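You operate a simulated robot arm through the tools that you are given. There is no shell and no other tool.

Carry out the task below with a simulated robot arm. There is one attempt and no reset: what you move stays moved.

Task
Sand the paint run off the white short leg, then brush it white.
Fine: black sanding block, green brush; both go back. Set down upright: black sanding block, green brush. A coat counts when it lies all over at full strength: go over it till it gets no stronger. What is to be rubbed or washed off counts as gone when no trace of it is left.

It is judged by the outcome, as a careful person would: the job done as asked, and still so three seconds after it is handed in. It fails if anything else is knocked over, pushed out of place, dropped, spilled or broken.

Robot
A 7-joint arm with a two-finger parallel gripper, fixed in place. Base frame: the origin is at the foot of the arm, x ahead of it, y to its left, z up; the work surface is at about z = 850. Lengths are in mm, angles in rad, forces in N, time in s.
With the tool pointing down near the work surface it reaches from about 240 to 680 mm from the base axis. Its first joint turns from -1.152 to 1.152 rad. Payload 2.4 kg.
Tool frame: the origin (TCP) lies between the finger pads and is the grasp point; the fingertips stand 30 mm ahead of it; z points along the fingers, y is the line along which they close. Largest opening 94 mm; finger width 28, thickness 10; the body of the gripper, 50 by 96 mm, starts 55 mm behind the TCP.
Orientation is that of the tool frame in the base frame, as [roll, pitch, yaw] about the fixed x, y, z axes, in that order (R = Rz(yaw) Ry(pitch) Rx(roll)). With the fingers straight down and closing along the base's y, the tool's x points along the base's -x, its y along +y and its z along -z.

Tools
- The arm moves only by the tool apply_moves. Its argument "motion" is a list of rows, each an object (a shift or turn left out is 0, a gripper value left out holds the last) with "travel": the shift along the tool's x, y, z in units of 150 mm (1.0 is 150 mm), a list of three; "delta_rot": the turn, a rotation vector about the tool's x, y, z in units of 90 degrees (1.0 is 90 degrees), a list of three. In form: [{"travel": [tx, ty, tz], "delta_rot": [wx, wy, wz]}, ...]. A call has 1 to 20 rows; each row is the pose to reach, as a shift and turn from the pose commanded when the call began, along the tool's axes at that moment. "fingers" is the closure, from 0 (fully open) to 1 (shut), set as the call begins (left out, the last holds). A call with a number of a shift or a turn outside -1 to 1 is refused whole. Rows are played at 5 a second. More than 50 mm and 0.15 rad between two rows, or a gripper value outside its range, and nothing of the call is played. A pose out of reach is approached as far as the arm can. The call stops where the force on the tool passes 40 N (or 10 N more than at its start, if that is more) or the arm is blocked; 0.2 s more then pass. Each finger travels about 153 mm/s and halts on what it meets, pressing with about 36 N; the grip force reading is that of the motor and also rises with nothing between the fingers. The clock runs only during rows and for 0.2 s after the last one: add rows that repeat a pose to give the fingers time. It gives the time, the measured TCP pose, the force on the tool (base axes), the opening and the grip force at its end, in the units of the frame above (readings bear some noise), with the torque about the TCP (base axes, N m) and any sound that the robot's microphone picked up.
- Cameras (640 x 400 px; columns grow to the right, rows downward): "scene" is fixed at [37.4, 477.3, 1442]; the picture's right is [-0.74, -0.67, 0.00], its down [-0.40, 0.45, -0.80] and it looks along [0.53, -0.59, -0.60] (base axes); focal length 271 px, centre (320, 200). "wrist" rides on the gripper at [76, 14, -102] in the tool frame; the picture's right is [-0.18, 0.98, 0.00], its down [-0.75, -0.14, -0.64] and it looks along [-0.63, -0.12, 0.77] (tool axes); focal length 243 px, centre (320, 200). There is no depth. A picture from a camera that has moved, and an enlarged one, comes with that camera's place and axes in the base frame and with its lens.
- capture(camera): a new picture of that camera. It takes no simulated time.
- enlarge(camera, box): a new picture of the part [left, top, right, bottom] of that camera's present view, enlarged. It takes no simulated time.
- sign_off(): hands the job in; it is judged then, once.

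Nothing tells you positions but the pictures and the camera data. Unless the task says otherwise, let go and move clear before handing in.

The tools are called after "Call:" as a command line: name --argument value ..., lists and objects as JSON in quotes. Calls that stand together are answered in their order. apply_moves: Moves the arm, as the interface text tells. Its arguments: {"type":"object","properties":{"motion":{"type":"array"},"fingers":{"type":"number"}},"required":["motion"]} The other tools are called the same way: capture (camera) takes a picture; enlarge (camera, box) takes an enlarged picture of a part of a camera's view; sign_off () hands the job in.

At the start:

```text
time_s: 0.0
eef_pos: [359.7, 20.7, 1250.5]
orientation: [3.141, 0.0, 3.141]
contact_force: [-0.4, 0.4, 0.1]
torque: [0.0, -0.04, -0.04]
grip_width: 94.0
grasp_force: 0.2
```

scene: 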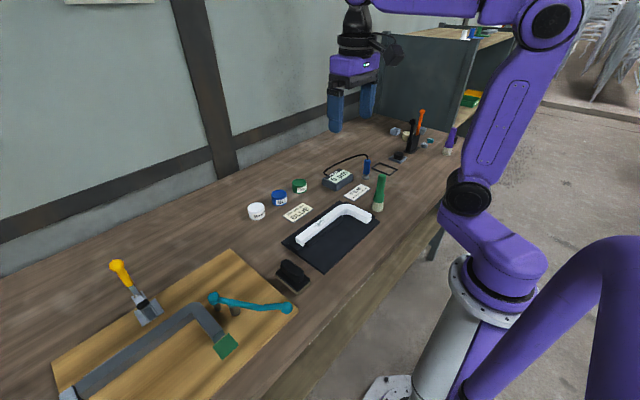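
wrist: 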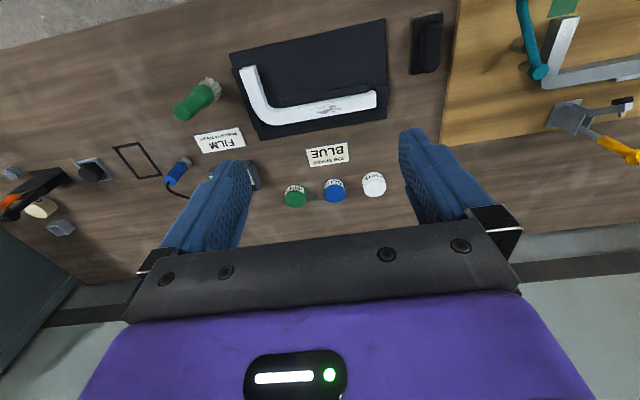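

I see a bench with an L-shaped white part on a black mat, a black sanding block, a green brush standing up, three paint pots (white, blue, green), some cards and a gauge. I'll look closer before moving anything.

Call:
enlarge --camera "scene" --box '[230, 140, 430, 300]'

Call:
enlarge --camera "wrist" --box '[160, 0, 460, 210]'

Call:
enlarge --camera "scene" --box '[310, 100, 470, 220]'

Call:
enlarge --camera "scene" --box '[40, 230, 320, 400]'

```text
2.50 times, centred on (330, 220) of scene
camera zoom: at [37.4, 477.3, 1442.0], right [-0.74, -0.67, 0.0], down [-0.4, 0.45, -0.8], along [0.53, -0.59, -0.6], focal length 678 px, centre (295, 150)
```

zoom: 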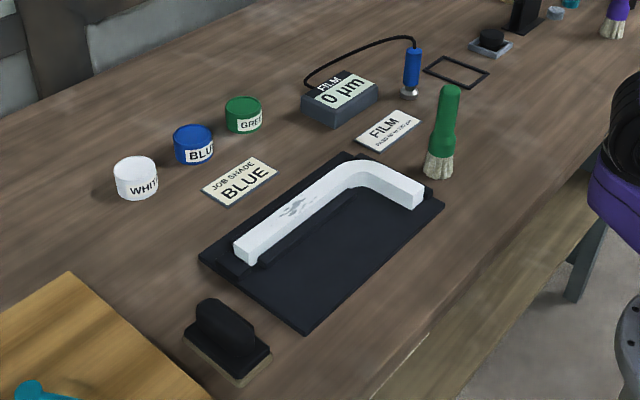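

```text
1.90 times, centred on (310, 105) of wrist
camera zoom: at [283.7, 33.1, 1351.8], right [0.18, 0.98, 0.0], down [0.75, -0.14, 0.64], along [0.63, -0.12, -0.77], focal length 462 px, centre (339, 381)
```

zoom: 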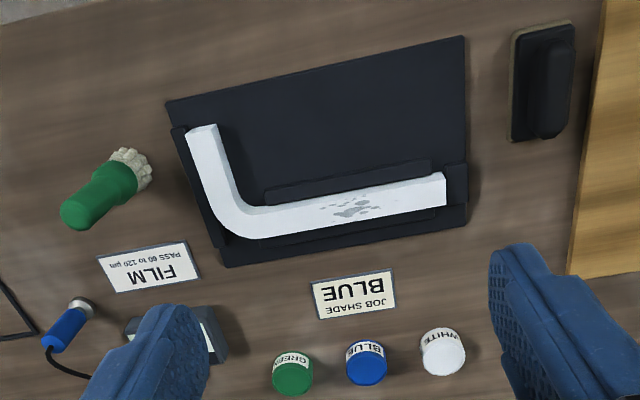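

```text
3.33 times, centred on (390, 160) of scene
camera zoom: at [37.4, 477.3, 1442.0], right [-0.74, -0.67, 0.0], down [-0.4, 0.45, -0.8], along [0.53, -0.59, -0.6], focal length 904 px, centre (87, 333)
```

zoom: 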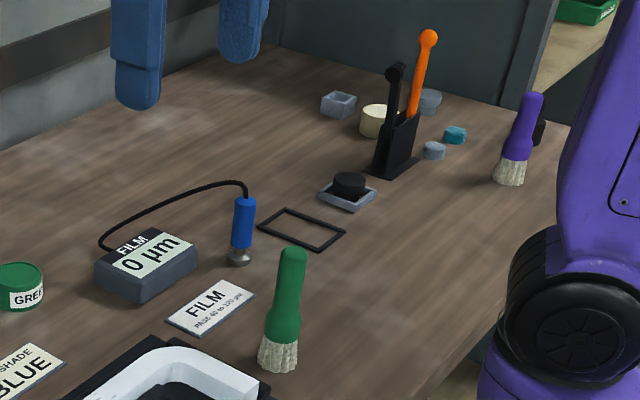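

```text
2.29 times, centred on (180, 315) of scene
camera zoom: at [37.4, 477.3, 1442.0], right [-0.74, -0.67, 0.0], down [-0.4, 0.45, -0.8], along [0.53, -0.59, -0.6], focal length 620 px, centre (640, -63)
```

zoom: 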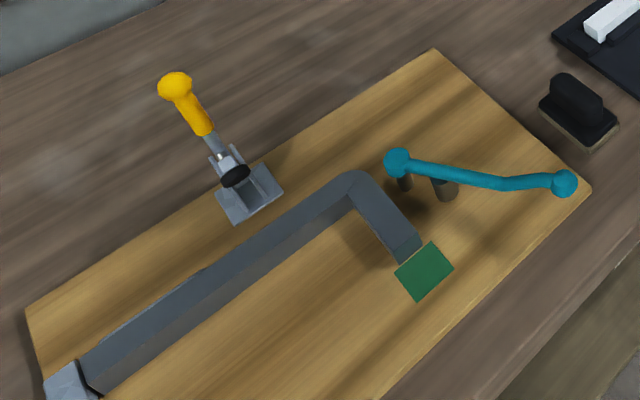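

The white L-shaped leg lies on the black mat (long limb about y −97 to 105 at x≈450, short limb near y≈−105), with greyish marks on it; the block is near (374, 206), the brush stands near (378, −198), and the white pot near (659, 104). I'll lower the wrist camera for a closer look at the marks and the pots.

Call:
apply_moves --motion '[{"travel": [0.02, -0.05, 0.3]}, {"travel": [0.04, -0.1, 0.6]}, {"travel": [0.06, -0.15, 0.9]}, {"travel": [0.06, -0.15, 1.0]}]' --fingers 0

```text
time_s: 1.0
eef_pos: [349.7, -2.7, 1099.7]
orientation: [-3.141, 0.0, -3.141]
contact_force: [-0.6, 0.2, 0.3]
torque: [-0.01, 0.0, 0.0]
grip_width: 94.2
grasp_force: 0.1
```

Call:
capture --camera "wrist"

Call:
enlarge --camera "wrist" --box '[160, 20, 480, 220]'

```text
taken
camera wrist: at [273.3, 11.3, 1201.8], right [0.18, 0.98, 0.0], down [0.75, -0.14, 0.64], along [0.63, -0.12, -0.77], focal length 243 px, centre (320, 200)
```

wrist: 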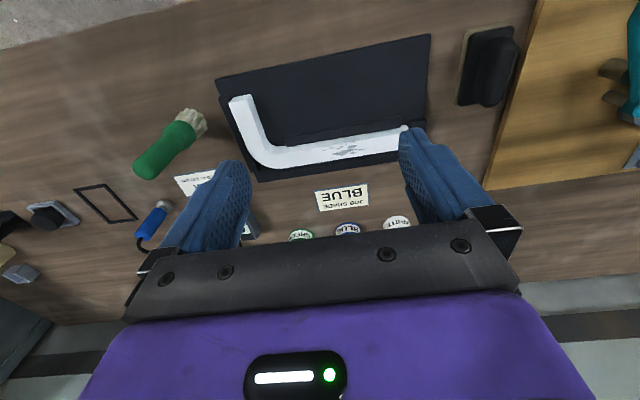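

```text
2.00 times, centred on (320, 120) of wrist
camera zoom: at [273.3, 11.3, 1201.8], right [0.18, 0.98, 0.0], down [0.75, -0.14, 0.64], along [0.63, -0.12, -0.77], focal length 485 px, centre (320, 360)
```

zoom: 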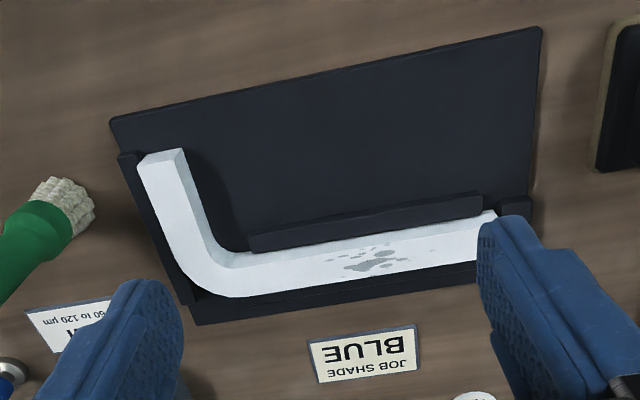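

The leg sits in a dark cradle on the mat, with grey blotches on top of the long limb. I'll go closer to see exactly what and where they are.

Call:
apply_moves --motion '[{"travel": [-0.16, 0.03, 0.22]}, {"travel": [-0.32, 0.06, 0.45]}, {"travel": [-0.473, 0.085, 0.68]}]'

Call:
capture --camera "wrist"

Call:
enlarge --camera "wrist" --box '[220, 40, 420, 200]'

```text
time_s: 1.8
eef_pos: [422.0, 9.0, 996.5]
orientation: [3.141, -0.001, 3.141]
contact_force: [0.1, 0.4, 0.1]
torque: [-0.02, 0.01, 0.01]
grip_width: 93.9
grasp_force: 0.1
```

```text
taken
camera wrist: at [345.8, 21.8, 1098.8], right [0.18, 0.98, 0.0], down [0.75, -0.14, 0.64], along [0.63, -0.12, -0.77], focal length 243 px, centre (320, 200)
```

wrist: 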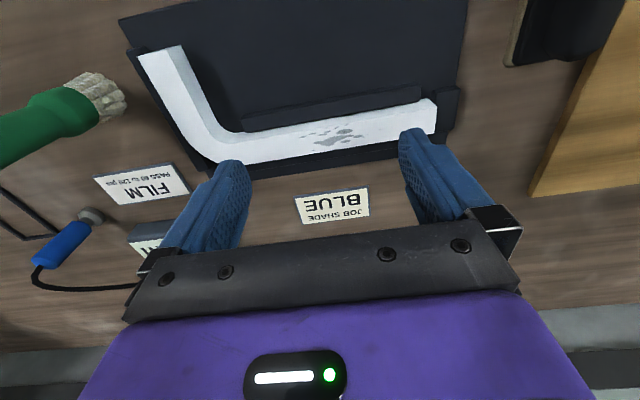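

```text
2.50 times, centred on (320, 120) of wrist
camera zoom: at [345.8, 21.8, 1098.8], right [0.18, 0.98, 0.0], down [0.75, -0.14, 0.64], along [0.63, -0.12, -0.77], focal length 606 px, centre (320, 400)
```

zoom: 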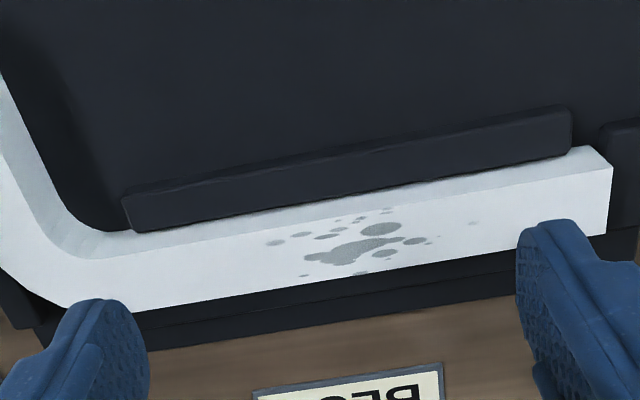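

The grey blotches lie on the top face of the long limb, roughly its middle. I'll take detailed scene views to triangulate the leg's height, the pots and the block.

Call:
enlarge --camera "scene" --box '[270, 190, 390, 275]'

Call:
enlarge --camera "scene" --box '[240, 160, 320, 230]'

Call:
enlarge --camera "scene" --box '[260, 245, 330, 300]'

Call:
enlarge --camera "scene" --box '[350, 160, 410, 220]'

```text
4.71 times, centred on (330, 232) of scene
camera zoom: at [37.4, 477.3, 1442.0], right [-0.74, -0.67, 0.0], down [-0.4, 0.45, -0.8], along [0.53, -0.59, -0.6], focal length 1276 px, centre (273, 47)
```

zoom: 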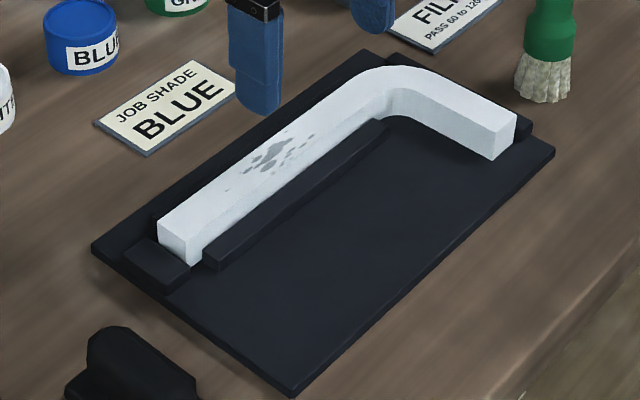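

```text
5.71 times, centred on (280, 195) of scene
camera zoom: at [37.4, 477.3, 1442.0], right [-0.74, -0.67, 0.0], down [-0.4, 0.45, -0.8], along [0.53, -0.59, -0.6], focal length 1549 px, centre (549, 229)
```

zoom: 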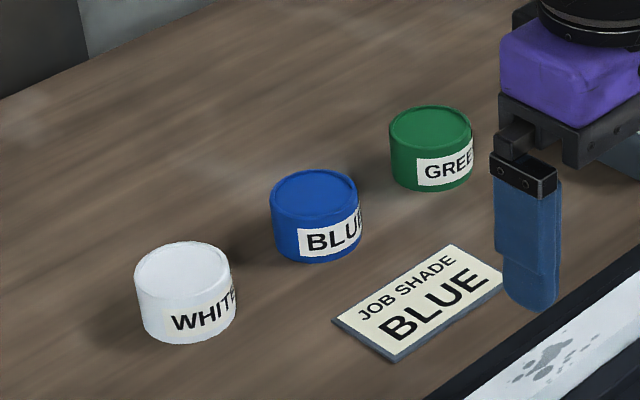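

```text
7.27 times, centred on (295, 272) of scene
camera zoom: at [37.4, 477.3, 1442.0], right [-0.74, -0.67, 0.0], down [-0.4, 0.45, -0.8], along [0.53, -0.59, -0.6], focal length 1971 px, centre (502, -327)
```

zoom: 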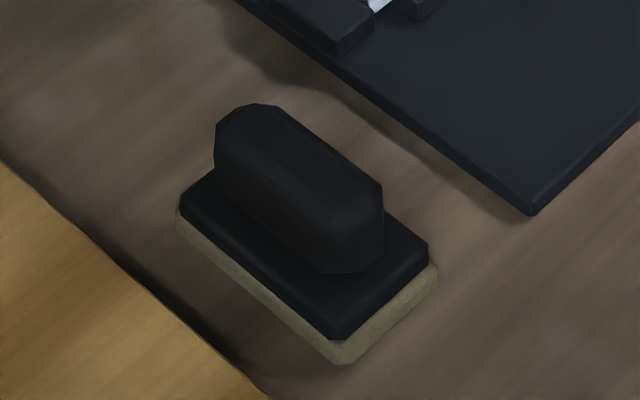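

```text
6.67 times, centred on (380, 190) of scene
camera zoom: at [37.4, 477.3, 1442.0], right [-0.74, -0.67, 0.0], down [-0.4, 0.45, -0.8], along [0.53, -0.59, -0.6], focal length 1807 px, centre (-80, 267)
```

zoom: 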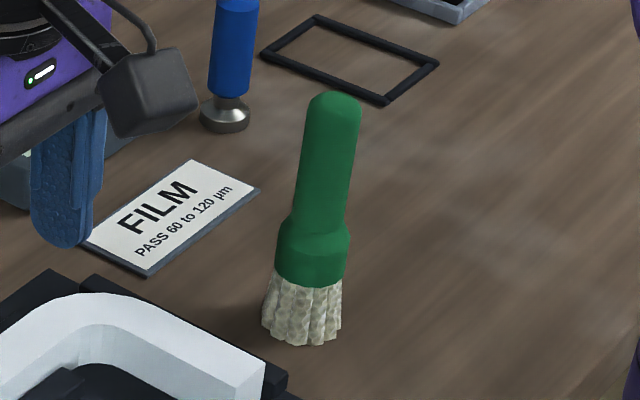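

The leg top is at about z≈885, roughly 24 mm wide (x 438–462), with the blotches from y≈−16 to 62. The block is about x 340–426, y 175–222 with a ridge handle up to z≈905. I'll move above the block and line up on its handle.

Call:
apply_moves --motion '[{"travel": [0.06, 0.25, -0.04]}, {"travel": [0.12, 0.5, -0.09]}, {"travel": [0.19, 0.75, -0.09]}, {"travel": [0.26, 1.0, -0.09]}]'

Call:
apply_moves --motion '[{"travel": [0, 0.27, 0]}, {"travel": [0, 0.27, 0]}]'

Call:
capture --camera "wrist"

Call:
enlarge --camera "wrist" --box '[220, 40, 420, 200]'

Call:
capture --camera "scene"

```text
time_s: 2.8
eef_pos: [383.7, 162.1, 1012.6]
orientation: [3.141, -0.001, 3.138]
contact_force: [0.2, 0.4, 0.0]
torque: [0.02, 0.01, 0.01]
grip_width: 94.0
grasp_force: 0.0
```

```text
time_s: 3.4
eef_pos: [384.8, 200.5, 1013.8]
orientation: [-3.141, 0.0, 3.14]
contact_force: [0.5, 0.4, 0.1]
torque: [-0.01, 0.01, -0.01]
grip_width: 94.0
grasp_force: 0.0
```

```text
taken
camera wrist: at [308.1, 215.3, 1116.0], right [0.19, 0.98, 0.0], down [0.75, -0.14, 0.64], along [0.63, -0.12, -0.77], focal length 243 px, centre (320, 200)
```

wrist: 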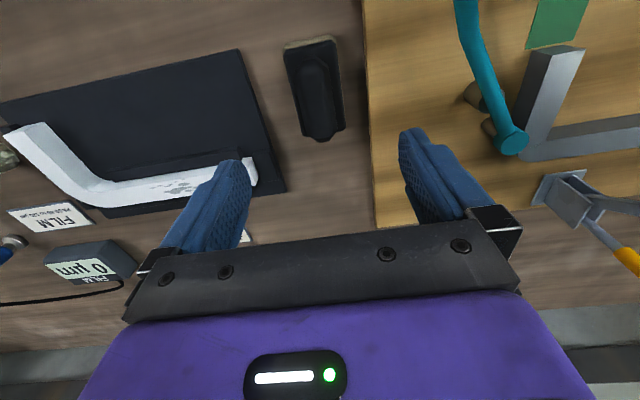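

```text
2.50 times, centred on (320, 120) of wrist
camera zoom: at [308.1, 215.3, 1116.0], right [0.19, 0.98, 0.0], down [0.75, -0.14, 0.64], along [0.63, -0.12, -0.77], focal length 606 px, centre (320, 400)
```

zoom: 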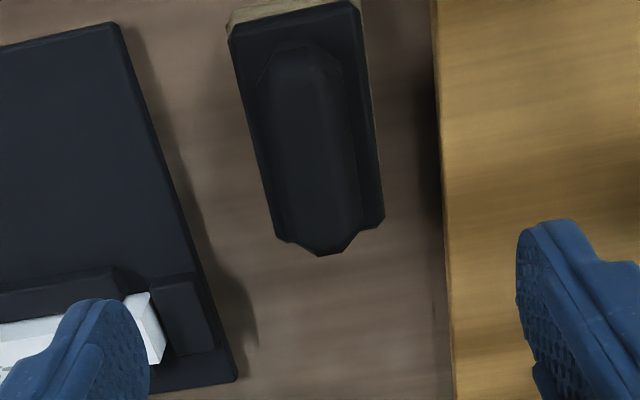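

```text
taken
```

scene: 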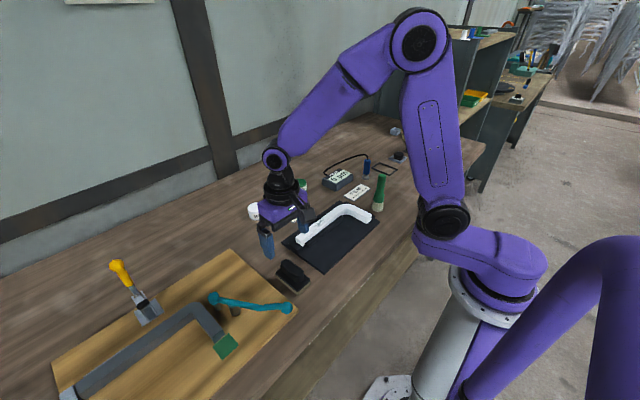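

The block's ridge runs along x, centred near (380, 199), and the fingers close across it along y as they stand. I'll descend so the fingertips stop just above the plate.

Call:
apply_moves --motion '[{"travel": [0.02, -0.01, 0.25]}, {"travel": [0.025, -0.013, 0.5]}, {"travel": [0.025, -0.013, 0.65]}, {"travel": [0.025, -0.013, 0.7]}, {"travel": [0.025, -0.013, 0.7]}]'

Call:
capture --camera "wrist"

Call:
enlarge --camera "scene" --box '[240, 220, 340, 300]'

```text
time_s: 4.6
eef_pos: [380.9, 199.6, 905.6]
orientation: [3.142, 0.0, -3.141]
contact_force: [0.4, -0.9, 0.5]
torque: [-0.01, 0.01, 0.0]
grip_width: 94.0
grasp_force: 0.1
```

```text
taken
camera wrist: at [303.7, 213.1, 1008.3], right [0.18, 0.98, 0.0], down [0.75, -0.14, 0.64], along [0.63, -0.12, -0.77], focal length 243 px, centre (320, 200)
```

wrist: 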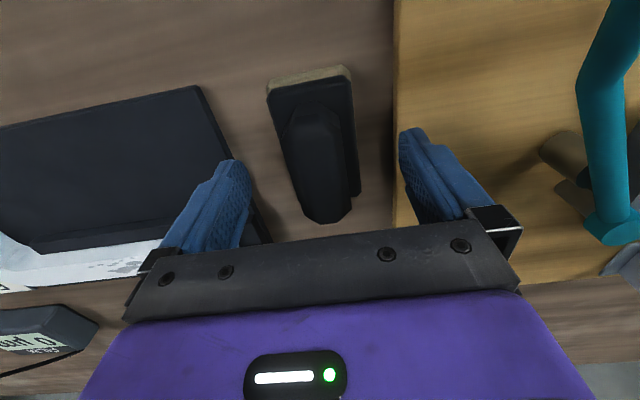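

```text
5.00 times, centred on (290, 260) of scene
camera zoom: at [37.4, 477.3, 1442.0], right [-0.74, -0.67, 0.0], down [-0.4, 0.45, -0.8], along [0.53, -0.59, -0.6], focal length 1355 px, centre (470, -100)
```

zoom: 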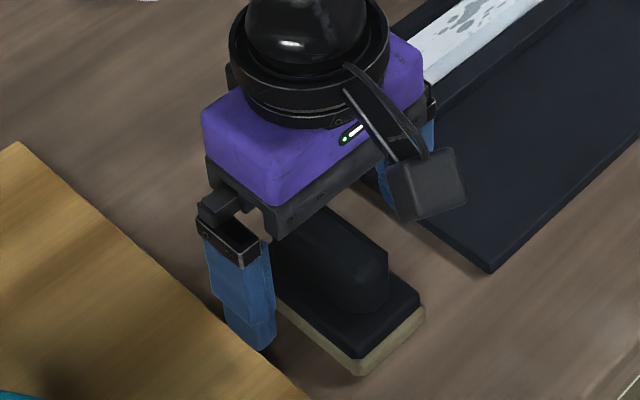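

The fingers straddle the ridge and sit clear of the plate. I'll close on it now.

Call:
apply_moves --motion '[{"travel": [0, 0, 0]}, {"travel": [0, 0, 0]}, {"travel": [0, 0, 0]}, {"travel": [0, 0, 0]}]' --fingers 1

Call:
capture --camera "wrist"

```text
time_s: 5.6
eef_pos: [381.4, 199.9, 906.9]
orientation: [3.139, 0.0, 3.141]
contact_force: [0.4, 0.4, 0.0]
torque: [0.0, -0.03, 0.03]
grip_width: 34.1
grasp_force: 36.1
```

```text
taken
camera wrist: at [303.8, 213.0, 1008.5], right [0.18, 0.98, 0.0], down [0.75, -0.14, 0.64], along [0.63, -0.12, -0.77], focal length 243 px, centre (320, 200)
```

wrist: 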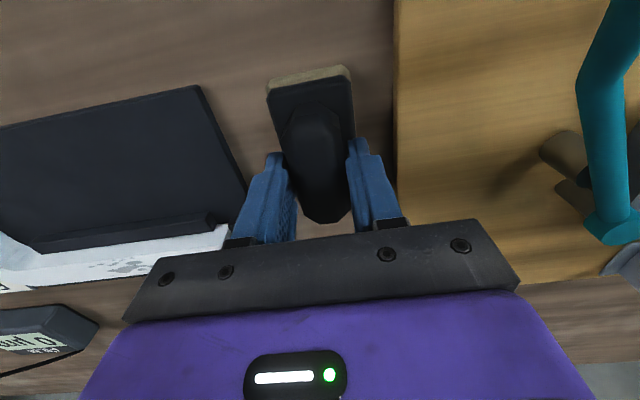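

Grip reads 34 mm and 36 N, so the block is held. I'll lift it and carry it over the blotched limb.

Call:
apply_moves --motion '[{"travel": [0, 0, -0.2]}, {"travel": [0, 0, -0.45]}, {"travel": [-0.1, -0.25, -0.45]}, {"travel": [-0.2, -0.5, -0.45]}, {"travel": [-0.35, -0.75, -0.45]}, {"travel": [-0.46, -1.0, -0.45]}]'

Call:
apply_moves --motion '[{"travel": [0, -0.2, 0]}, {"travel": [0, -0.2, 0.1]}, {"travel": [0, -0.2, 0.1]}]'

Call:
capture --camera "wrist"

Call:
enlarge --camera "scene" --box '[270, 170, 390, 275]'

```text
time_s: 7.0
eef_pos: [450.1, 48.6, 974.2]
orientation: [3.141, 0.0, 3.141]
contact_force: [-0.4, 0.4, -1.7]
torque: [0.01, -0.02, 0.03]
grip_width: 34.2
grasp_force: 35.9
```

```text
time_s: 7.8
eef_pos: [448.3, 18.6, 959.1]
orientation: [3.14, -0.001, 3.141]
contact_force: [-0.7, 0.6, -2.5]
torque: [0.03, -0.02, 0.01]
grip_width: 33.9
grasp_force: 35.5
```

```text
taken
camera wrist: at [371.3, 31.4, 1061.2], right [0.18, 0.98, 0.0], down [0.75, -0.14, 0.64], along [0.63, -0.12, -0.77], focal length 243 px, centre (320, 200)
```

wrist: 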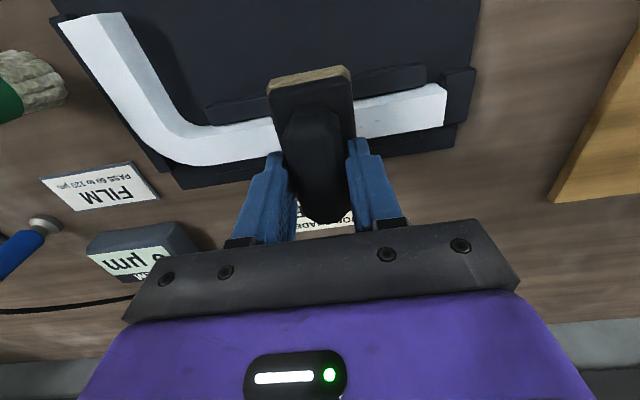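

```text
3.81 times, centred on (330, 222) of scene
camera zoom: at [37.4, 477.3, 1442.0], right [-0.74, -0.67, 0.0], down [-0.4, 0.45, -0.8], along [0.53, -0.59, -0.6], focal length 1032 px, centre (282, 114)
```

zoom: 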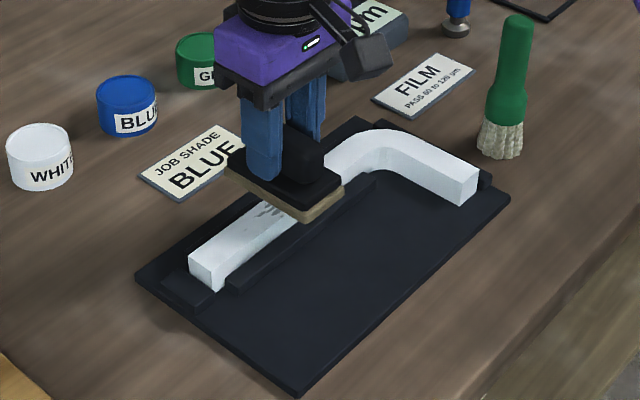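

The block hangs over the limb with about 17 mm to go. I'll lower it in small steps, watching the force.

Call:
apply_moves --motion '[{"travel": [0, 0, 0.04]}, {"travel": [0, 0, 0.07]}, {"travel": [0, 0, 0.09]}, {"travel": [0, 0, 0.1]}]'

Call:
apply_moves --motion '[{"travel": [0, 0, 0.01]}, {"travel": [0, 0, 0.015]}]'

```text
time_s: 8.8
eef_pos: [447.9, 18.0, 944.5]
orientation: [3.141, 0.001, 3.139]
contact_force: [0.7, -0.4, -2.3]
torque: [-0.01, -0.01, 0.0]
grip_width: 33.8
grasp_force: 36.3
```

```text
time_s: 9.4
eef_pos: [447.7, 19.6, 941.0]
orientation: [3.14, 0.0, 3.139]
contact_force: [-0.7, 0.4, -1.9]
torque: [0.0, -0.01, 0.0]
grip_width: 34.0
grasp_force: 36.1
```

Call:
apply_moves --motion '[{"travel": [0, 0, 0.01]}, {"travel": [0, 0, 0.01]}]'

Call:
apply_moves --motion '[{"travel": [0, 0, 0.01]}, {"travel": [0, 0, 0.01]}]'

Call:
enlarge --camera "scene" --box '[280, 190, 370, 260]'

```text
time_s: 10.0
eef_pos: [447.4, 17.2, 941.4]
orientation: [3.141, 0.002, -3.141]
contact_force: [-10.2, 0.5, 36.6]
torque: [-0.12, 0.51, -0.02]
grip_width: 34.1
grasp_force: 36.0
```

```text
time_s: 10.3
eef_pos: [448.3, 19.4, 940.4]
orientation: [-3.142, 0.001, 3.141]
contact_force: [-5.6, 0.6, 14.2]
torque: [0.06, 0.21, 0.0]
grip_width: 34.0
grasp_force: 36.2
stopped in row 1: the force on the tool passed its limit at 50 N (the readings are from after the stop); the commanded pose is now the measured one
```

```text
5.71 times, centred on (325, 225) of scene
camera zoom: at [37.0, 477.3, 1442.0], right [-0.74, -0.67, 0.0], down [-0.4, 0.45, -0.8], along [0.53, -0.59, -0.6], focal length 1549 px, centre (291, 57)
```

zoom: 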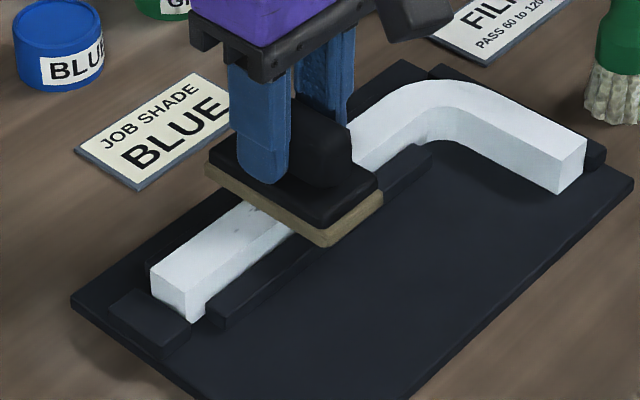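

The block is now pressing on the limb with about 14 N and is very stiff in z. I'll make sanding strokes along y over the blotch area at this height.

Call:
apply_moves --motion '[{"travel": [0, 0.08, 0]}, {"travel": [0, 0.16, 0]}, {"travel": [0, 0.24, 0]}, {"travel": [0, 0.32, 0]}, {"travel": [0, 0.24, 0]}, {"travel": [0, 0.16, 0]}, {"travel": [0, 0.08, 0]}, {"travel": [0, 0, 0]}, {"travel": [0, -0.08, 0]}, {"travel": [0, -0.16, 0]}, {"travel": [0, -0.24, 0]}, {"travel": [0, -0.32, 0]}, {"travel": [0, -0.24, 0]}, {"travel": [0, -0.16, 0]}, {"travel": [0, -0.08, 0]}, {"travel": [0, 0, 0]}]'

Call:
enlarge --camera "scene" --box '[270, 180, 390, 275]'

```text
time_s: 11.9
eef_pos: [450.5, 43.7, 940.7]
orientation: [3.139, 0.009, -3.134]
contact_force: [-1.7, 0.7, 7.3]
torque: [-0.17, 0.23, -0.06]
grip_width: 34.0
grasp_force: 36.1
stopped in row 7: the force on the tool passed its limit at 41 N (the readings are from after the stop); the commanded pose is now the measured one
```

```text
4.21 times, centred on (330, 228) of scene
camera zoom: at [37.2, 477.3, 1442.0], right [-0.74, -0.67, 0.0], down [-0.4, 0.45, -0.8], along [0.53, -0.59, -0.6], focal length 1141 px, centre (278, 84)
```

zoom: 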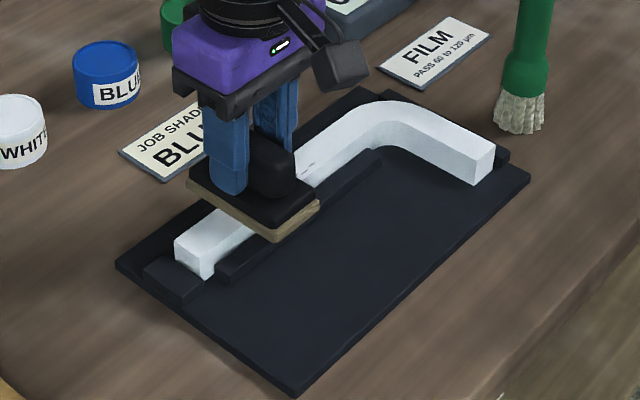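

The marks are fading quickly. Force is now 7 N; I'll continue with lighter strokes across the whole area.

Call:
apply_moves --motion '[{"travel": [0, -0.06, 0]}, {"travel": [0, -0.12, 0]}, {"travel": [0, -0.18, 0]}, {"travel": [0, -0.24, 0]}, {"travel": [0, -0.3, 0]}, {"travel": [0, -0.36, 0]}, {"travel": [0, -0.42, 0]}, {"travel": [0, -0.48, 0]}, {"travel": [0, -0.54, 0]}, {"travel": [0, -0.48, 0]}, {"travel": [0, -0.42, 0]}, {"travel": [0, -0.36, 0]}, {"travel": [0, -0.3, 0]}, {"travel": [0, -0.24, 0]}, {"travel": [0, -0.18, 0]}, {"travel": [0, -0.12, 0]}, {"travel": [0, -0.06, 0]}, {"travel": [0, 0, 0]}, {"travel": [0, 0.06, 0]}, {"travel": [0, 0.12, 0]}]'

Call:
enlarge --camera "scene" --box '[270, 180, 390, 275]'

```text
time_s: 13.6
eef_pos: [451.0, -20.5, 939.9]
orientation: [3.137, 0.009, -3.135]
contact_force: [-2.5, 3.2, 9.4]
torque: [-0.08, 0.25, -0.06]
grip_width: 33.9
grasp_force: 36.1
stopped in row 8: the force on the tool passed its limit at 43 N (the readings are from after the stop); the commanded pose is now the measured one
```

```text
4.21 times, centred on (330, 228) of scene
camera zoom: at [37.2, 477.3, 1442.0], right [-0.74, -0.67, 0.0], down [-0.4, 0.45, -0.8], along [0.53, -0.59, -0.6], focal length 1141 px, centre (278, 84)
```

zoom: 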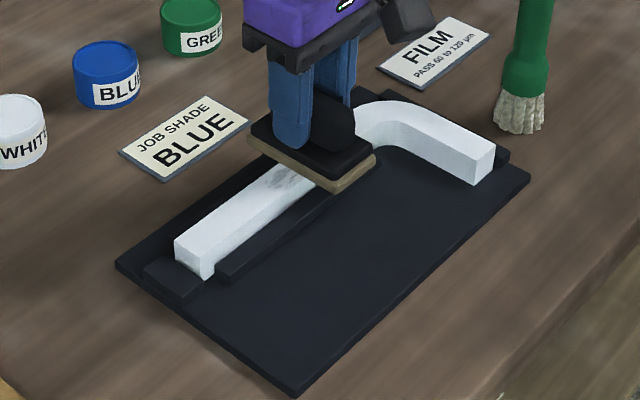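

The block's pose picked up a small tilt, which made the stroke press harder as it went. I'll lift a few millimetres, level it, and check the surface.

Call:
apply_moves --motion '[{"travel": [0, 0, -0.03]}, {"travel": [0, 0, -0.1], "delta_rot": [-0.0029, 0.0057, 0.0042]}, {"travel": [0, 0, -0.2], "delta_rot": [-0.0029, 0.0057, 0.0042]}, {"travel": [0, 0, -0.2], "delta_rot": [-0.0029, 0.0057, 0.0042]}]'

Call:
enlarge --camera "scene" --box '[270, 180, 390, 275]'

Call:
capture --camera "wrist"

```text
time_s: 14.6
eef_pos: [450.5, -21.1, 970.7]
orientation: [3.133, 0.0, 3.141]
contact_force: [-0.1, 0.7, -1.7]
torque: [0.02, 0.03, -0.01]
grip_width: 34.0
grasp_force: 36.2
```

```text
4.21 times, centred on (330, 228) of scene
camera zoom: at [37.4, 477.3, 1442.0], right [-0.74, -0.67, 0.0], down [-0.4, 0.45, -0.8], along [0.53, -0.59, -0.6], focal length 1141 px, centre (278, 84)
```

zoom: 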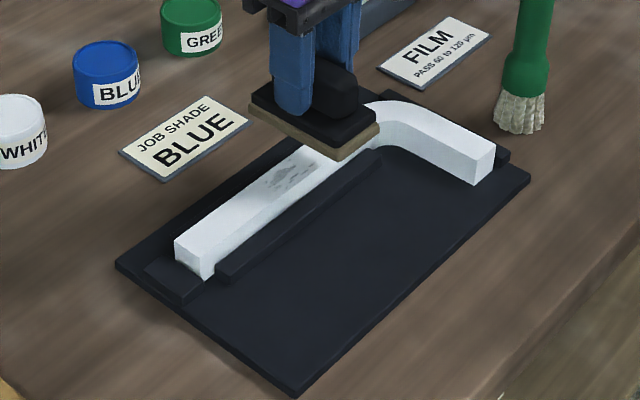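

```text
taken
camera wrist: at [373.8, -8.6, 1073.2], right [0.18, 0.98, 0.01], down [0.75, -0.15, 0.64], along [0.63, -0.11, -0.77], focal length 243 px, centre (320, 200)
```

wrist: 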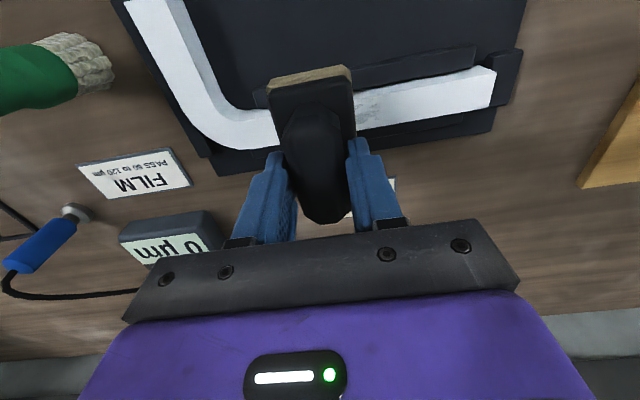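

The run has lightened but is still visible, so more sanding is needed. I'll level the block properly (roll was corrected the wrong way) and bring it back over the middle of the patch.

Call:
apply_moves --motion '[{"travel": [0, 0.1, 0], "delta_rot": [0.0054, 0, 0]}, {"travel": [0, 0.267, 0], "delta_rot": [0.0054, 0, 0]}, {"travel": [0, 0.267, 0.1], "delta_rot": [0.0054, 0, 0]}, {"travel": [0, 0.267, 0.17], "delta_rot": [0.0054, 0, 0]}, {"travel": [0, 0.267, 0.17], "delta_rot": [0.0054, 0, 0]}]'

Call:
apply_moves --motion '[{"travel": [0, 0, 0.01]}, {"travel": [0, 0, 0.015]}, {"travel": [0, 0, 0.02]}]'

```text
time_s: 15.8
eef_pos: [450.7, 20.3, 945.2]
orientation: [3.14, 0.0, -3.142]
contact_force: [0.3, -0.4, -1.8]
torque: [0.0, 0.0, -0.01]
grip_width: 33.8
grasp_force: 35.9
```

```text
time_s: 16.6
eef_pos: [450.7, 19.3, 944.5]
orientation: [3.14, 0.002, -3.141]
contact_force: [0.6, 0.4, -2.5]
torque: [0.0, -0.02, 0.0]
grip_width: 33.6
grasp_force: 36.3
```

Call:
apply_moves --motion '[{"travel": [0, 0, 0.005]}, {"travel": [0, 0, 0.01]}]'

Call:
apply_moves --motion '[{"travel": [0, 0, 0.005]}]'

```text
time_s: 17.2
eef_pos: [450.9, 20.0, 941.3]
orientation: [-3.141, 0.002, -3.141]
contact_force: [-0.8, 1.2, 1.7]
torque: [-0.05, -0.03, 0.0]
grip_width: 34.1
grasp_force: 35.7
```

```text
time_s: 17.6
eef_pos: [451.6, 20.2, 941.4]
orientation: [-3.141, 0.004, 3.141]
contact_force: [-3.8, 1.8, 20.2]
torque: [-0.47, 0.1, -0.05]
grip_width: 34.0
grasp_force: 35.8
```

Contact is at about 20 N; I'll back off slightly and do slower strokes.

Call:
apply_moves --motion '[{"travel": [0, 0.04, -0.002]}, {"travel": [0, 0.08, -0.002]}, {"travel": [0, 0.12, -0.002]}, {"travel": [0, 0.16, -0.002]}, {"travel": [0, 0.2, -0.002]}, {"travel": [0, 0.16, -0.002]}, {"travel": [0, 0.12, -0.002]}, {"travel": [0, 0.08, -0.002]}, {"travel": [0, 0.04, -0.002]}, {"travel": [0, 0, -0.002]}, {"travel": [0, -0.04, -0.002]}, {"travel": [0, -0.08, -0.002]}, {"travel": [0, -0.12, -0.002]}, {"travel": [0, -0.16, -0.002]}, {"travel": [0, -0.2, -0.002]}, {"travel": [0, -0.16, -0.002]}, {"travel": [0, -0.12, -0.002]}, {"travel": [0, -0.08, -0.002]}, {"travel": [0, -0.04, -0.002]}, {"travel": [0, 0, -0.002]}]'

Call:
enlarge --camera "scene" --box '[270, 180, 390, 275]'

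```text
time_s: 21.8
eef_pos: [450.9, 16.2, 941.5]
orientation: [3.141, 0.006, 3.14]
contact_force: [-1.0, -19.8, 28.4]
torque: [-0.48, 0.09, 0.04]
grip_width: 34.3
grasp_force: 36.1
```

```text
4.21 times, centred on (330, 228) of scene
camera zoom: at [36.9, 476.7, 1442.2], right [-0.74, -0.67, 0.0], down [-0.4, 0.45, -0.8], along [0.53, -0.59, -0.6], focal length 1141 px, centre (278, 84)
```

zoom: 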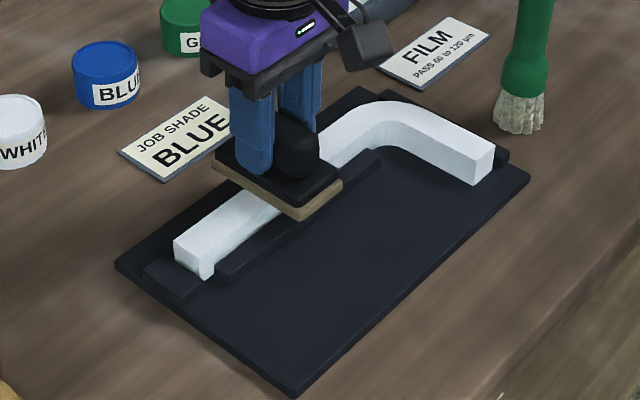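

A full cycle ran cleanly with up to 28 N. I'll run a wider cycle slightly lighter, then lift to inspect.

Call:
apply_moves --motion '[{"travel": [0, 0.06, -0.002]}, {"travel": [0, 0.12, -0.002]}, {"travel": [0, 0.18, -0.002]}, {"travel": [0, 0.24, -0.002]}, {"travel": [0, 0.3, -0.002]}, {"travel": [0, 0.24, -0.002]}, {"travel": [0, 0.18, -0.002]}, {"travel": [0, 0.12, -0.002]}, {"travel": [0, 0.06, -0.002]}, {"travel": [0, 0, -0.002]}, {"travel": [0, -0.06, -0.002]}, {"travel": [0, -0.12, -0.002]}, {"travel": [0, -0.18, -0.002]}, {"travel": [0, -0.24, -0.002]}, {"travel": [0, -0.3, -0.002]}, {"travel": [0, -0.24, -0.002]}, {"travel": [0, -0.18, -0.002]}, {"travel": [0, -0.12, -0.002]}, {"travel": [0, -0.06, -0.002]}, {"travel": [0, 0, -0.002]}]'

Call:
apply_moves --motion '[{"travel": [0, 0, -0.05]}, {"travel": [0.0, -0.2, -0.25]}, {"travel": [0.0, -0.5, -0.25]}, {"travel": [0, -0.5, -0.25]}]'

Call:
enlarge --camera "scene" --box '[280, 190, 370, 260]'

Call:
enlarge --camera "wrist" --box '[320, 20, 560, 170]'

```text
time_s: 26.0
eef_pos: [450.9, 20.5, 940.9]
orientation: [3.141, 0.001, -3.141]
contact_force: [0.1, -0.6, 0.0]
torque: [-0.14, 0.0, -0.07]
grip_width: 34.0
grasp_force: 35.8
```

```text
time_s: 27.0
eef_pos: [450.4, -55.8, 978.7]
orientation: [-3.141, 0.0, -3.141]
contact_force: [-0.2, -0.3, -1.9]
torque: [0.05, -0.01, -0.02]
grip_width: 34.2
grasp_force: 36.5
```

```text
5.71 times, centred on (325, 225) of scene
camera zoom: at [37.4, 477.2, 1442.0], right [-0.74, -0.67, 0.0], down [-0.4, 0.45, -0.8], along [0.53, -0.59, -0.6], focal length 1549 px, centre (291, 57)
```

zoom: 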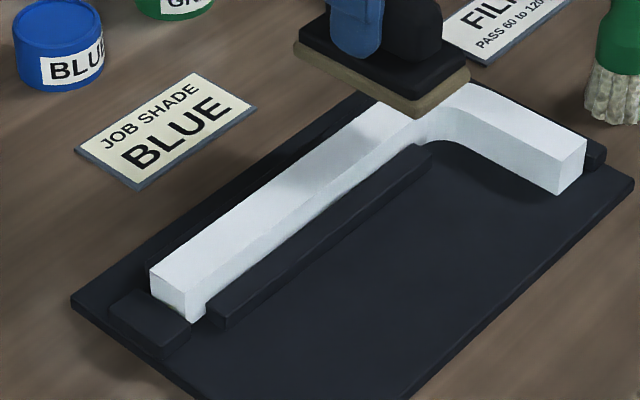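

```text
2.67 times, centred on (440, 95) of wrist
camera zoom: at [373.6, -41.9, 1080.6], right [0.18, 0.98, 0.0], down [0.75, -0.14, 0.64], along [0.63, -0.12, -0.77], focal length 647 px, centre (0, 480)
```

zoom: 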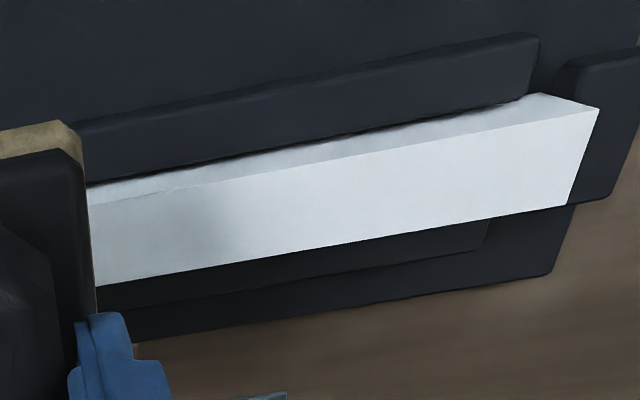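

The top face looks clean from here. I'll move the block to the other side to inspect the shadowed area without the shadow.

Call:
apply_moves --motion '[{"travel": [0, 0.3, -0.2]}, {"travel": [0, 0.6, -0.3]}, {"travel": [0, 0.9, -0.3]}, {"travel": [0, 1.0, -0.3]}]'

Call:
apply_moves --motion '[{"travel": [0, 0.3, 0]}, {"travel": [0, 0.4, 0]}, {"travel": [0, 0.4, 0]}]'

Call:
enlarge --camera "scene" --box '[280, 190, 370, 260]'

Call:
capture --camera "wrist"

Call:
enlarge --camera "wrist" --box '[40, 20, 300, 190]'

```text
refused: row 1 steps farther than a row can; nothing moved
```

```text
time_s: 27.8
eef_pos: [449.3, 5.5, 977.3]
orientation: [3.141, 0.0, 3.14]
contact_force: [0.0, 0.0, -1.4]
torque: [0.0, 0.01, -0.02]
grip_width: 34.1
grasp_force: 35.6
```

```text
5.71 times, centred on (325, 225) of scene
camera zoom: at [37.4, 477.3, 1442.0], right [-0.74, -0.67, 0.0], down [-0.4, 0.45, -0.8], along [0.53, -0.59, -0.6], focal length 1549 px, centre (291, 57)
```

zoom: 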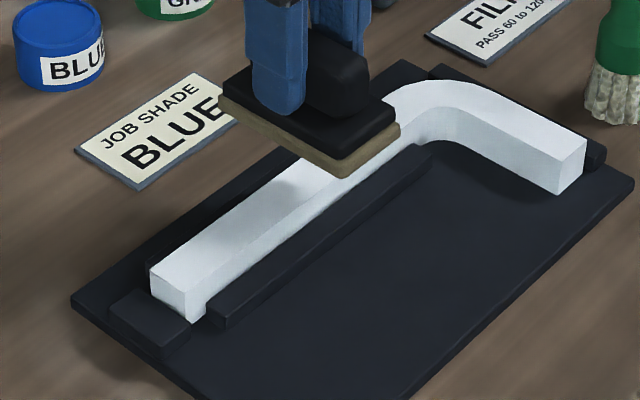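

```text
taken
camera wrist: at [372.5, 19.0, 1079.9], right [0.18, 0.98, 0.0], down [0.75, -0.14, 0.64], along [0.63, -0.12, -0.77], focal length 243 px, centre (320, 200)
```

wrist: 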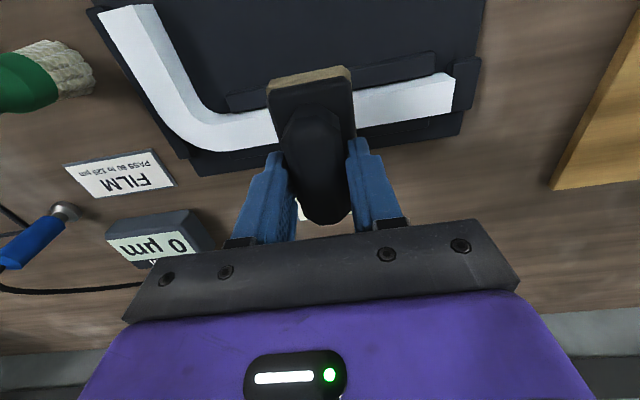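

```text
2.35 times, centred on (170, 105) of wrist
camera zoom: at [372.5, 19.0, 1079.9], right [0.18, 0.98, 0.0], down [0.75, -0.14, 0.64], along [0.63, -0.12, -0.77], focal length 571 px, centre (673, 424)
```

zoom: 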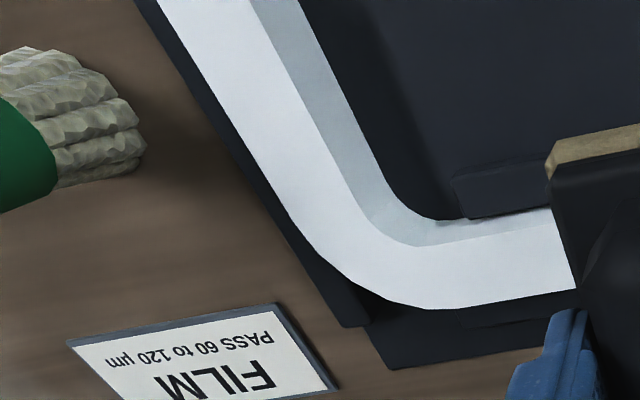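

I exceeded the step limit in the first call; the second one ran, leaving the block at y≈5. I'll continue to the +y side in smaller steps and higher, to look at the whole surface.

Call:
apply_moves --motion '[{"travel": [0, 0.25, -0.15]}, {"travel": [0, 0.5, -0.3]}, {"travel": [0, 0.75, -0.35]}, {"travel": [0, 0.95, -0.35]}, {"travel": [0, 0.95, -0.35]}]'

Call:
enlarge --camera "wrist" --box '[40, 20, 300, 190]'

Call:
enlarge --camera "scene" --box '[290, 195, 370, 255]'

```text
time_s: 29.0
eef_pos: [451.8, 147.2, 1029.7]
orientation: [3.14, 0.0, 3.142]
contact_force: [-1.5, 0.1, -1.8]
torque: [0.0, -0.01, 0.02]
grip_width: 34.0
grasp_force: 35.8
```

```text
2.35 times, centred on (170, 105) of wrist
camera zoom: at [374.4, 160.9, 1131.6], right [0.18, 0.98, 0.0], down [0.75, -0.14, 0.64], along [0.63, -0.12, -0.77], focal length 571 px, centre (673, 424)
```

zoom: 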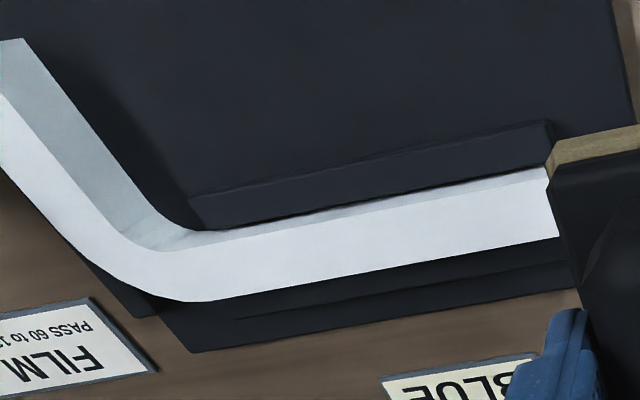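

```text
6.67 times, centred on (330, 225) of scene
camera zoom: at [37.4, 477.3, 1442.0], right [-0.74, -0.67, 0.0], down [-0.4, 0.45, -0.8], along [0.53, -0.59, -0.6], focal length 1807 px, centre (253, 33)
```

zoom: 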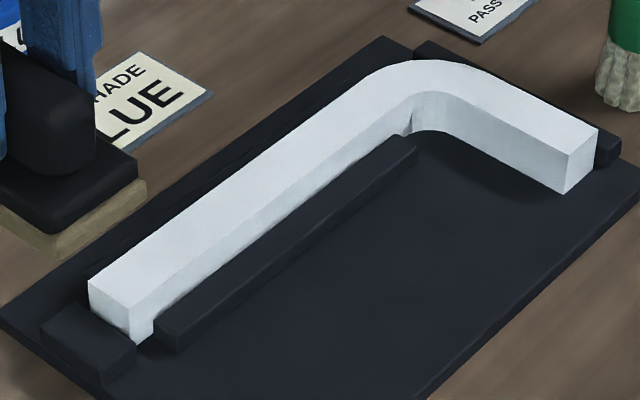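

The top face looks free of any mark. I'll check at high zoom before putting the block back.

Call:
enlarge --camera "scene" --box '[305, 205, 345, 240]'

Call:
enlarge --camera "wrist" --box '[120, 80, 280, 150]'

```text
11.43 times, centred on (325, 222) of scene
camera zoom: at [37.4, 477.3, 1442.0], right [-0.74, -0.67, 0.0], down [-0.4, 0.45, -0.8], along [0.53, -0.59, -0.6], focal length 3098 px, centre (263, -57)
```

zoom: 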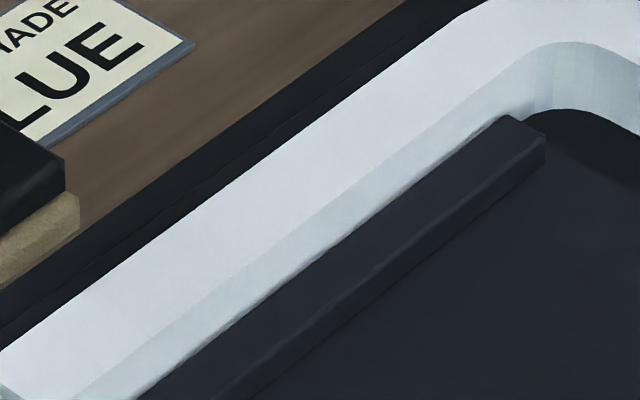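

```text
4.00 times, centred on (200, 115) of wrist
camera zoom: at [374.4, 160.9, 1131.6], right [0.18, 0.98, 0.0], down [0.75, -0.14, 0.64], along [0.63, -0.12, -0.77], focal length 970 px, centre (800, 540)
```

zoom: 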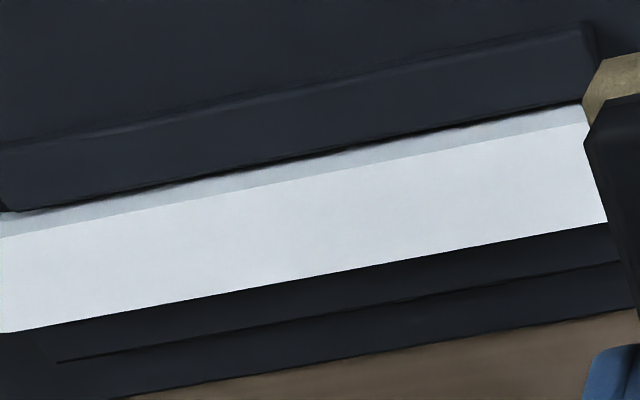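

No trace is visible. For certainty I'll do one more light sanding pass over the same area before returning the block.

Call:
apply_moves --motion '[{"travel": [0, -0.28, 0]}, {"travel": [0, -0.56, 0.1]}, {"travel": [0, -0.85, 0.2]}, {"travel": [0, -0.85, 0.4]}, {"travel": [0, -0.85, 0.52]}, {"travel": [0, -0.85, 0.57]}, {"travel": [0, -0.85, 0.585]}, {"travel": [0, -0.85, 0.592]}]'

Call:
apply_moves --motion '[{"travel": [0, 0, 0.004]}, {"travel": [0, 0, 0.008]}]'

```text
time_s: 30.8
eef_pos: [450.9, 19.3, 942.3]
orientation: [3.141, -0.001, 3.141]
contact_force: [-0.3, -0.4, -1.5]
torque: [-0.02, 0.01, 0.01]
grip_width: 34.0
grasp_force: 35.9
```

```text
time_s: 31.4
eef_pos: [451.5, 20.4, 941.3]
orientation: [-3.141, 0.0, -3.14]
contact_force: [0.9, -0.4, -2.6]
torque: [-0.03, 0.01, 0.02]
grip_width: 34.0
grasp_force: 36.4
```

Call:
apply_moves --motion '[{"travel": [0, 0, 0.003]}, {"travel": [0, 0, 0.006]}]'

```text
time_s: 32.0
eef_pos: [451.0, 19.3, 941.6]
orientation: [3.141, 0.001, 3.141]
contact_force: [-1.0, 1.9, 8.1]
torque: [-0.07, 0.04, 0.01]
grip_width: 34.0
grasp_force: 36.1
```

Call:
apply_moves --motion '[{"travel": [0, 0.06, 0.002]}, {"travel": [0, 0.12, 0.002]}, {"travel": [0, 0.18, 0.002]}, {"travel": [0, 0.24, 0.002]}, {"travel": [0, 0.3, 0.002]}, {"travel": [0, 0.24, 0.002]}, {"travel": [0, 0.18, 0.002]}, {"travel": [0, 0.12, 0.002]}, {"travel": [0, 0.06, 0.002]}, {"travel": [0, 0, 0.002]}, {"travel": [0, -0.06, 0.002]}, {"travel": [0, -0.12, 0.002]}, {"travel": [0, -0.18, 0.002]}, {"travel": [0, -0.24, 0.002]}, {"travel": [0, -0.3, 0.002]}, {"travel": [0, -0.24, 0.002]}, {"travel": [0, -0.18, 0.002]}, {"travel": [0, -0.12, 0.002]}, {"travel": [0, -0.06, 0.002]}, {"travel": [0, 0, 0.002]}]'

Call:
apply_moves --motion '[{"travel": [0, 0.06, 0.0]}, {"travel": [0, 0.12, 0.0]}, {"travel": [0, 0.18, 0.0]}, {"travel": [0, 0.24, 0.0]}, {"travel": [0, 0.3, 0.0]}, {"travel": [0, 0.24, 0.0]}, {"travel": [0, 0.18, 0.0]}, {"travel": [0, 0.12, 0.0]}, {"travel": [0, 0.06, 0.0]}, {"travel": [0, 0, 0.0]}, {"travel": [0, -0.06, 0.0]}, {"travel": [0, -0.12, 0.0]}, {"travel": [0, -0.18, 0.0]}, {"travel": [0, -0.24, 0.0]}, {"travel": [0, -0.3, 0.0]}, {"travel": [0, -0.24, 0.0]}, {"travel": [0, -0.18, 0.0]}, {"travel": [0, -0.12, 0.0]}, {"travel": [0, -0.06, 0.0]}, {"travel": [0, 0, 0.0]}]'

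```text
time_s: 34.4
eef_pos: [449.7, 15.8, 939.8]
orientation: [3.141, 0.003, -3.138]
contact_force: [-2.4, 1.6, 7.5]
torque: [-0.11, 0.17, -0.1]
grip_width: 34.1
grasp_force: 36.2
stopped in row 11: the force on the tool passed its limit at 41 N (the readings are from after the stop); the commanded pose is now the measured one
```

```text
time_s: 38.6
eef_pos: [450.7, 13.7, 940.3]
orientation: [3.141, 0.005, -3.141]
contact_force: [-1.3, -16.6, 20.7]
torque: [-0.48, 0.14, 0.07]
grip_width: 33.9
grasp_force: 35.6
```

Sanding is done thoroughly. I'll lift the block and check how it sits in the grip before returning it to its spot at (381, 200).

Call:
apply_moves --motion '[{"travel": [0, 0, -0.05]}, {"travel": [0, 0, -0.25]}, {"travel": [0, 0.25, -0.3]}, {"travel": [0.15, 0.5, -0.3]}, {"travel": [0.3, 0.75, -0.3]}, {"travel": [0.46, 0.98, -0.3]}, {"travel": [0.46, 0.98, -0.3]}]'

Call:
enlarge --camera "scene" --box '[260, 190, 380, 290]'

Call:
capture --camera "wrist"

```text
time_s: 40.2
eef_pos: [381.1, 162.8, 984.6]
orientation: [-3.141, 0.004, -3.139]
contact_force: [0.3, 0.1, -1.5]
torque: [-0.02, -0.01, 0.01]
grip_width: 34.0
grasp_force: 35.9
```

```text
4.00 times, centred on (320, 240) of scene
camera zoom: at [37.4, 477.3, 1442.0], right [-0.74, -0.67, 0.0], down [-0.4, 0.45, -0.8], along [0.53, -0.59, -0.6], focal length 1084 px, centre (320, 40)
```

zoom: 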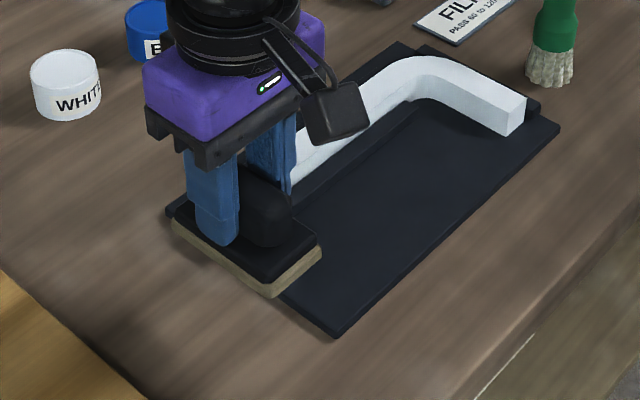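

```text
taken
camera wrist: at [304.8, 175.2, 1086.0], right [0.18, 0.98, 0.0], down [0.75, -0.14, 0.64], along [0.63, -0.12, -0.76], focal length 243 px, centre (320, 200)
```

wrist: 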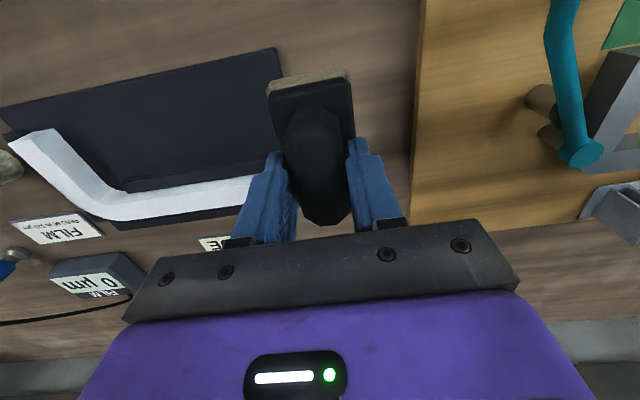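

The block sits in the grip just as when picked up. I'll level it and lower it back onto its spot.

Call:
apply_moves --motion '[{"travel": [0, 0.12, 0], "delta_rot": [0, 0.0025, 0.0016]}, {"travel": [0, 0.247, 0.1], "delta_rot": [0, 0.0025, 0.0016]}, {"travel": [0, 0.247, 0.3], "delta_rot": [0, 0.0025, 0.0016]}, {"travel": [0, 0.247, 0.45], "delta_rot": [0, 0.0025, 0.0016]}, {"travel": [0, 0.247, 0.48], "delta_rot": [0, 0.0025, 0.0016]}, {"travel": [0, 0.247, 0.48], "delta_rot": [0, 0.0025, 0.0016]}]'

Call:
apply_moves --motion '[{"travel": [0, 0, 0.01]}, {"travel": [0, 0, 0.02]}]'

```text
time_s: 41.6
eef_pos: [380.8, 199.0, 912.4]
orientation: [3.141, -0.002, 3.141]
contact_force: [1.1, 0.0, -2.3]
torque: [0.03, -0.04, -0.02]
grip_width: 34.0
grasp_force: 35.6
```

```text
time_s: 42.2
eef_pos: [381.2, 199.3, 910.2]
orientation: [-3.141, -0.001, 3.141]
contact_force: [-0.2, -0.3, -1.6]
torque: [0.02, 0.0, -0.01]
grip_width: 34.0
grasp_force: 36.6
```

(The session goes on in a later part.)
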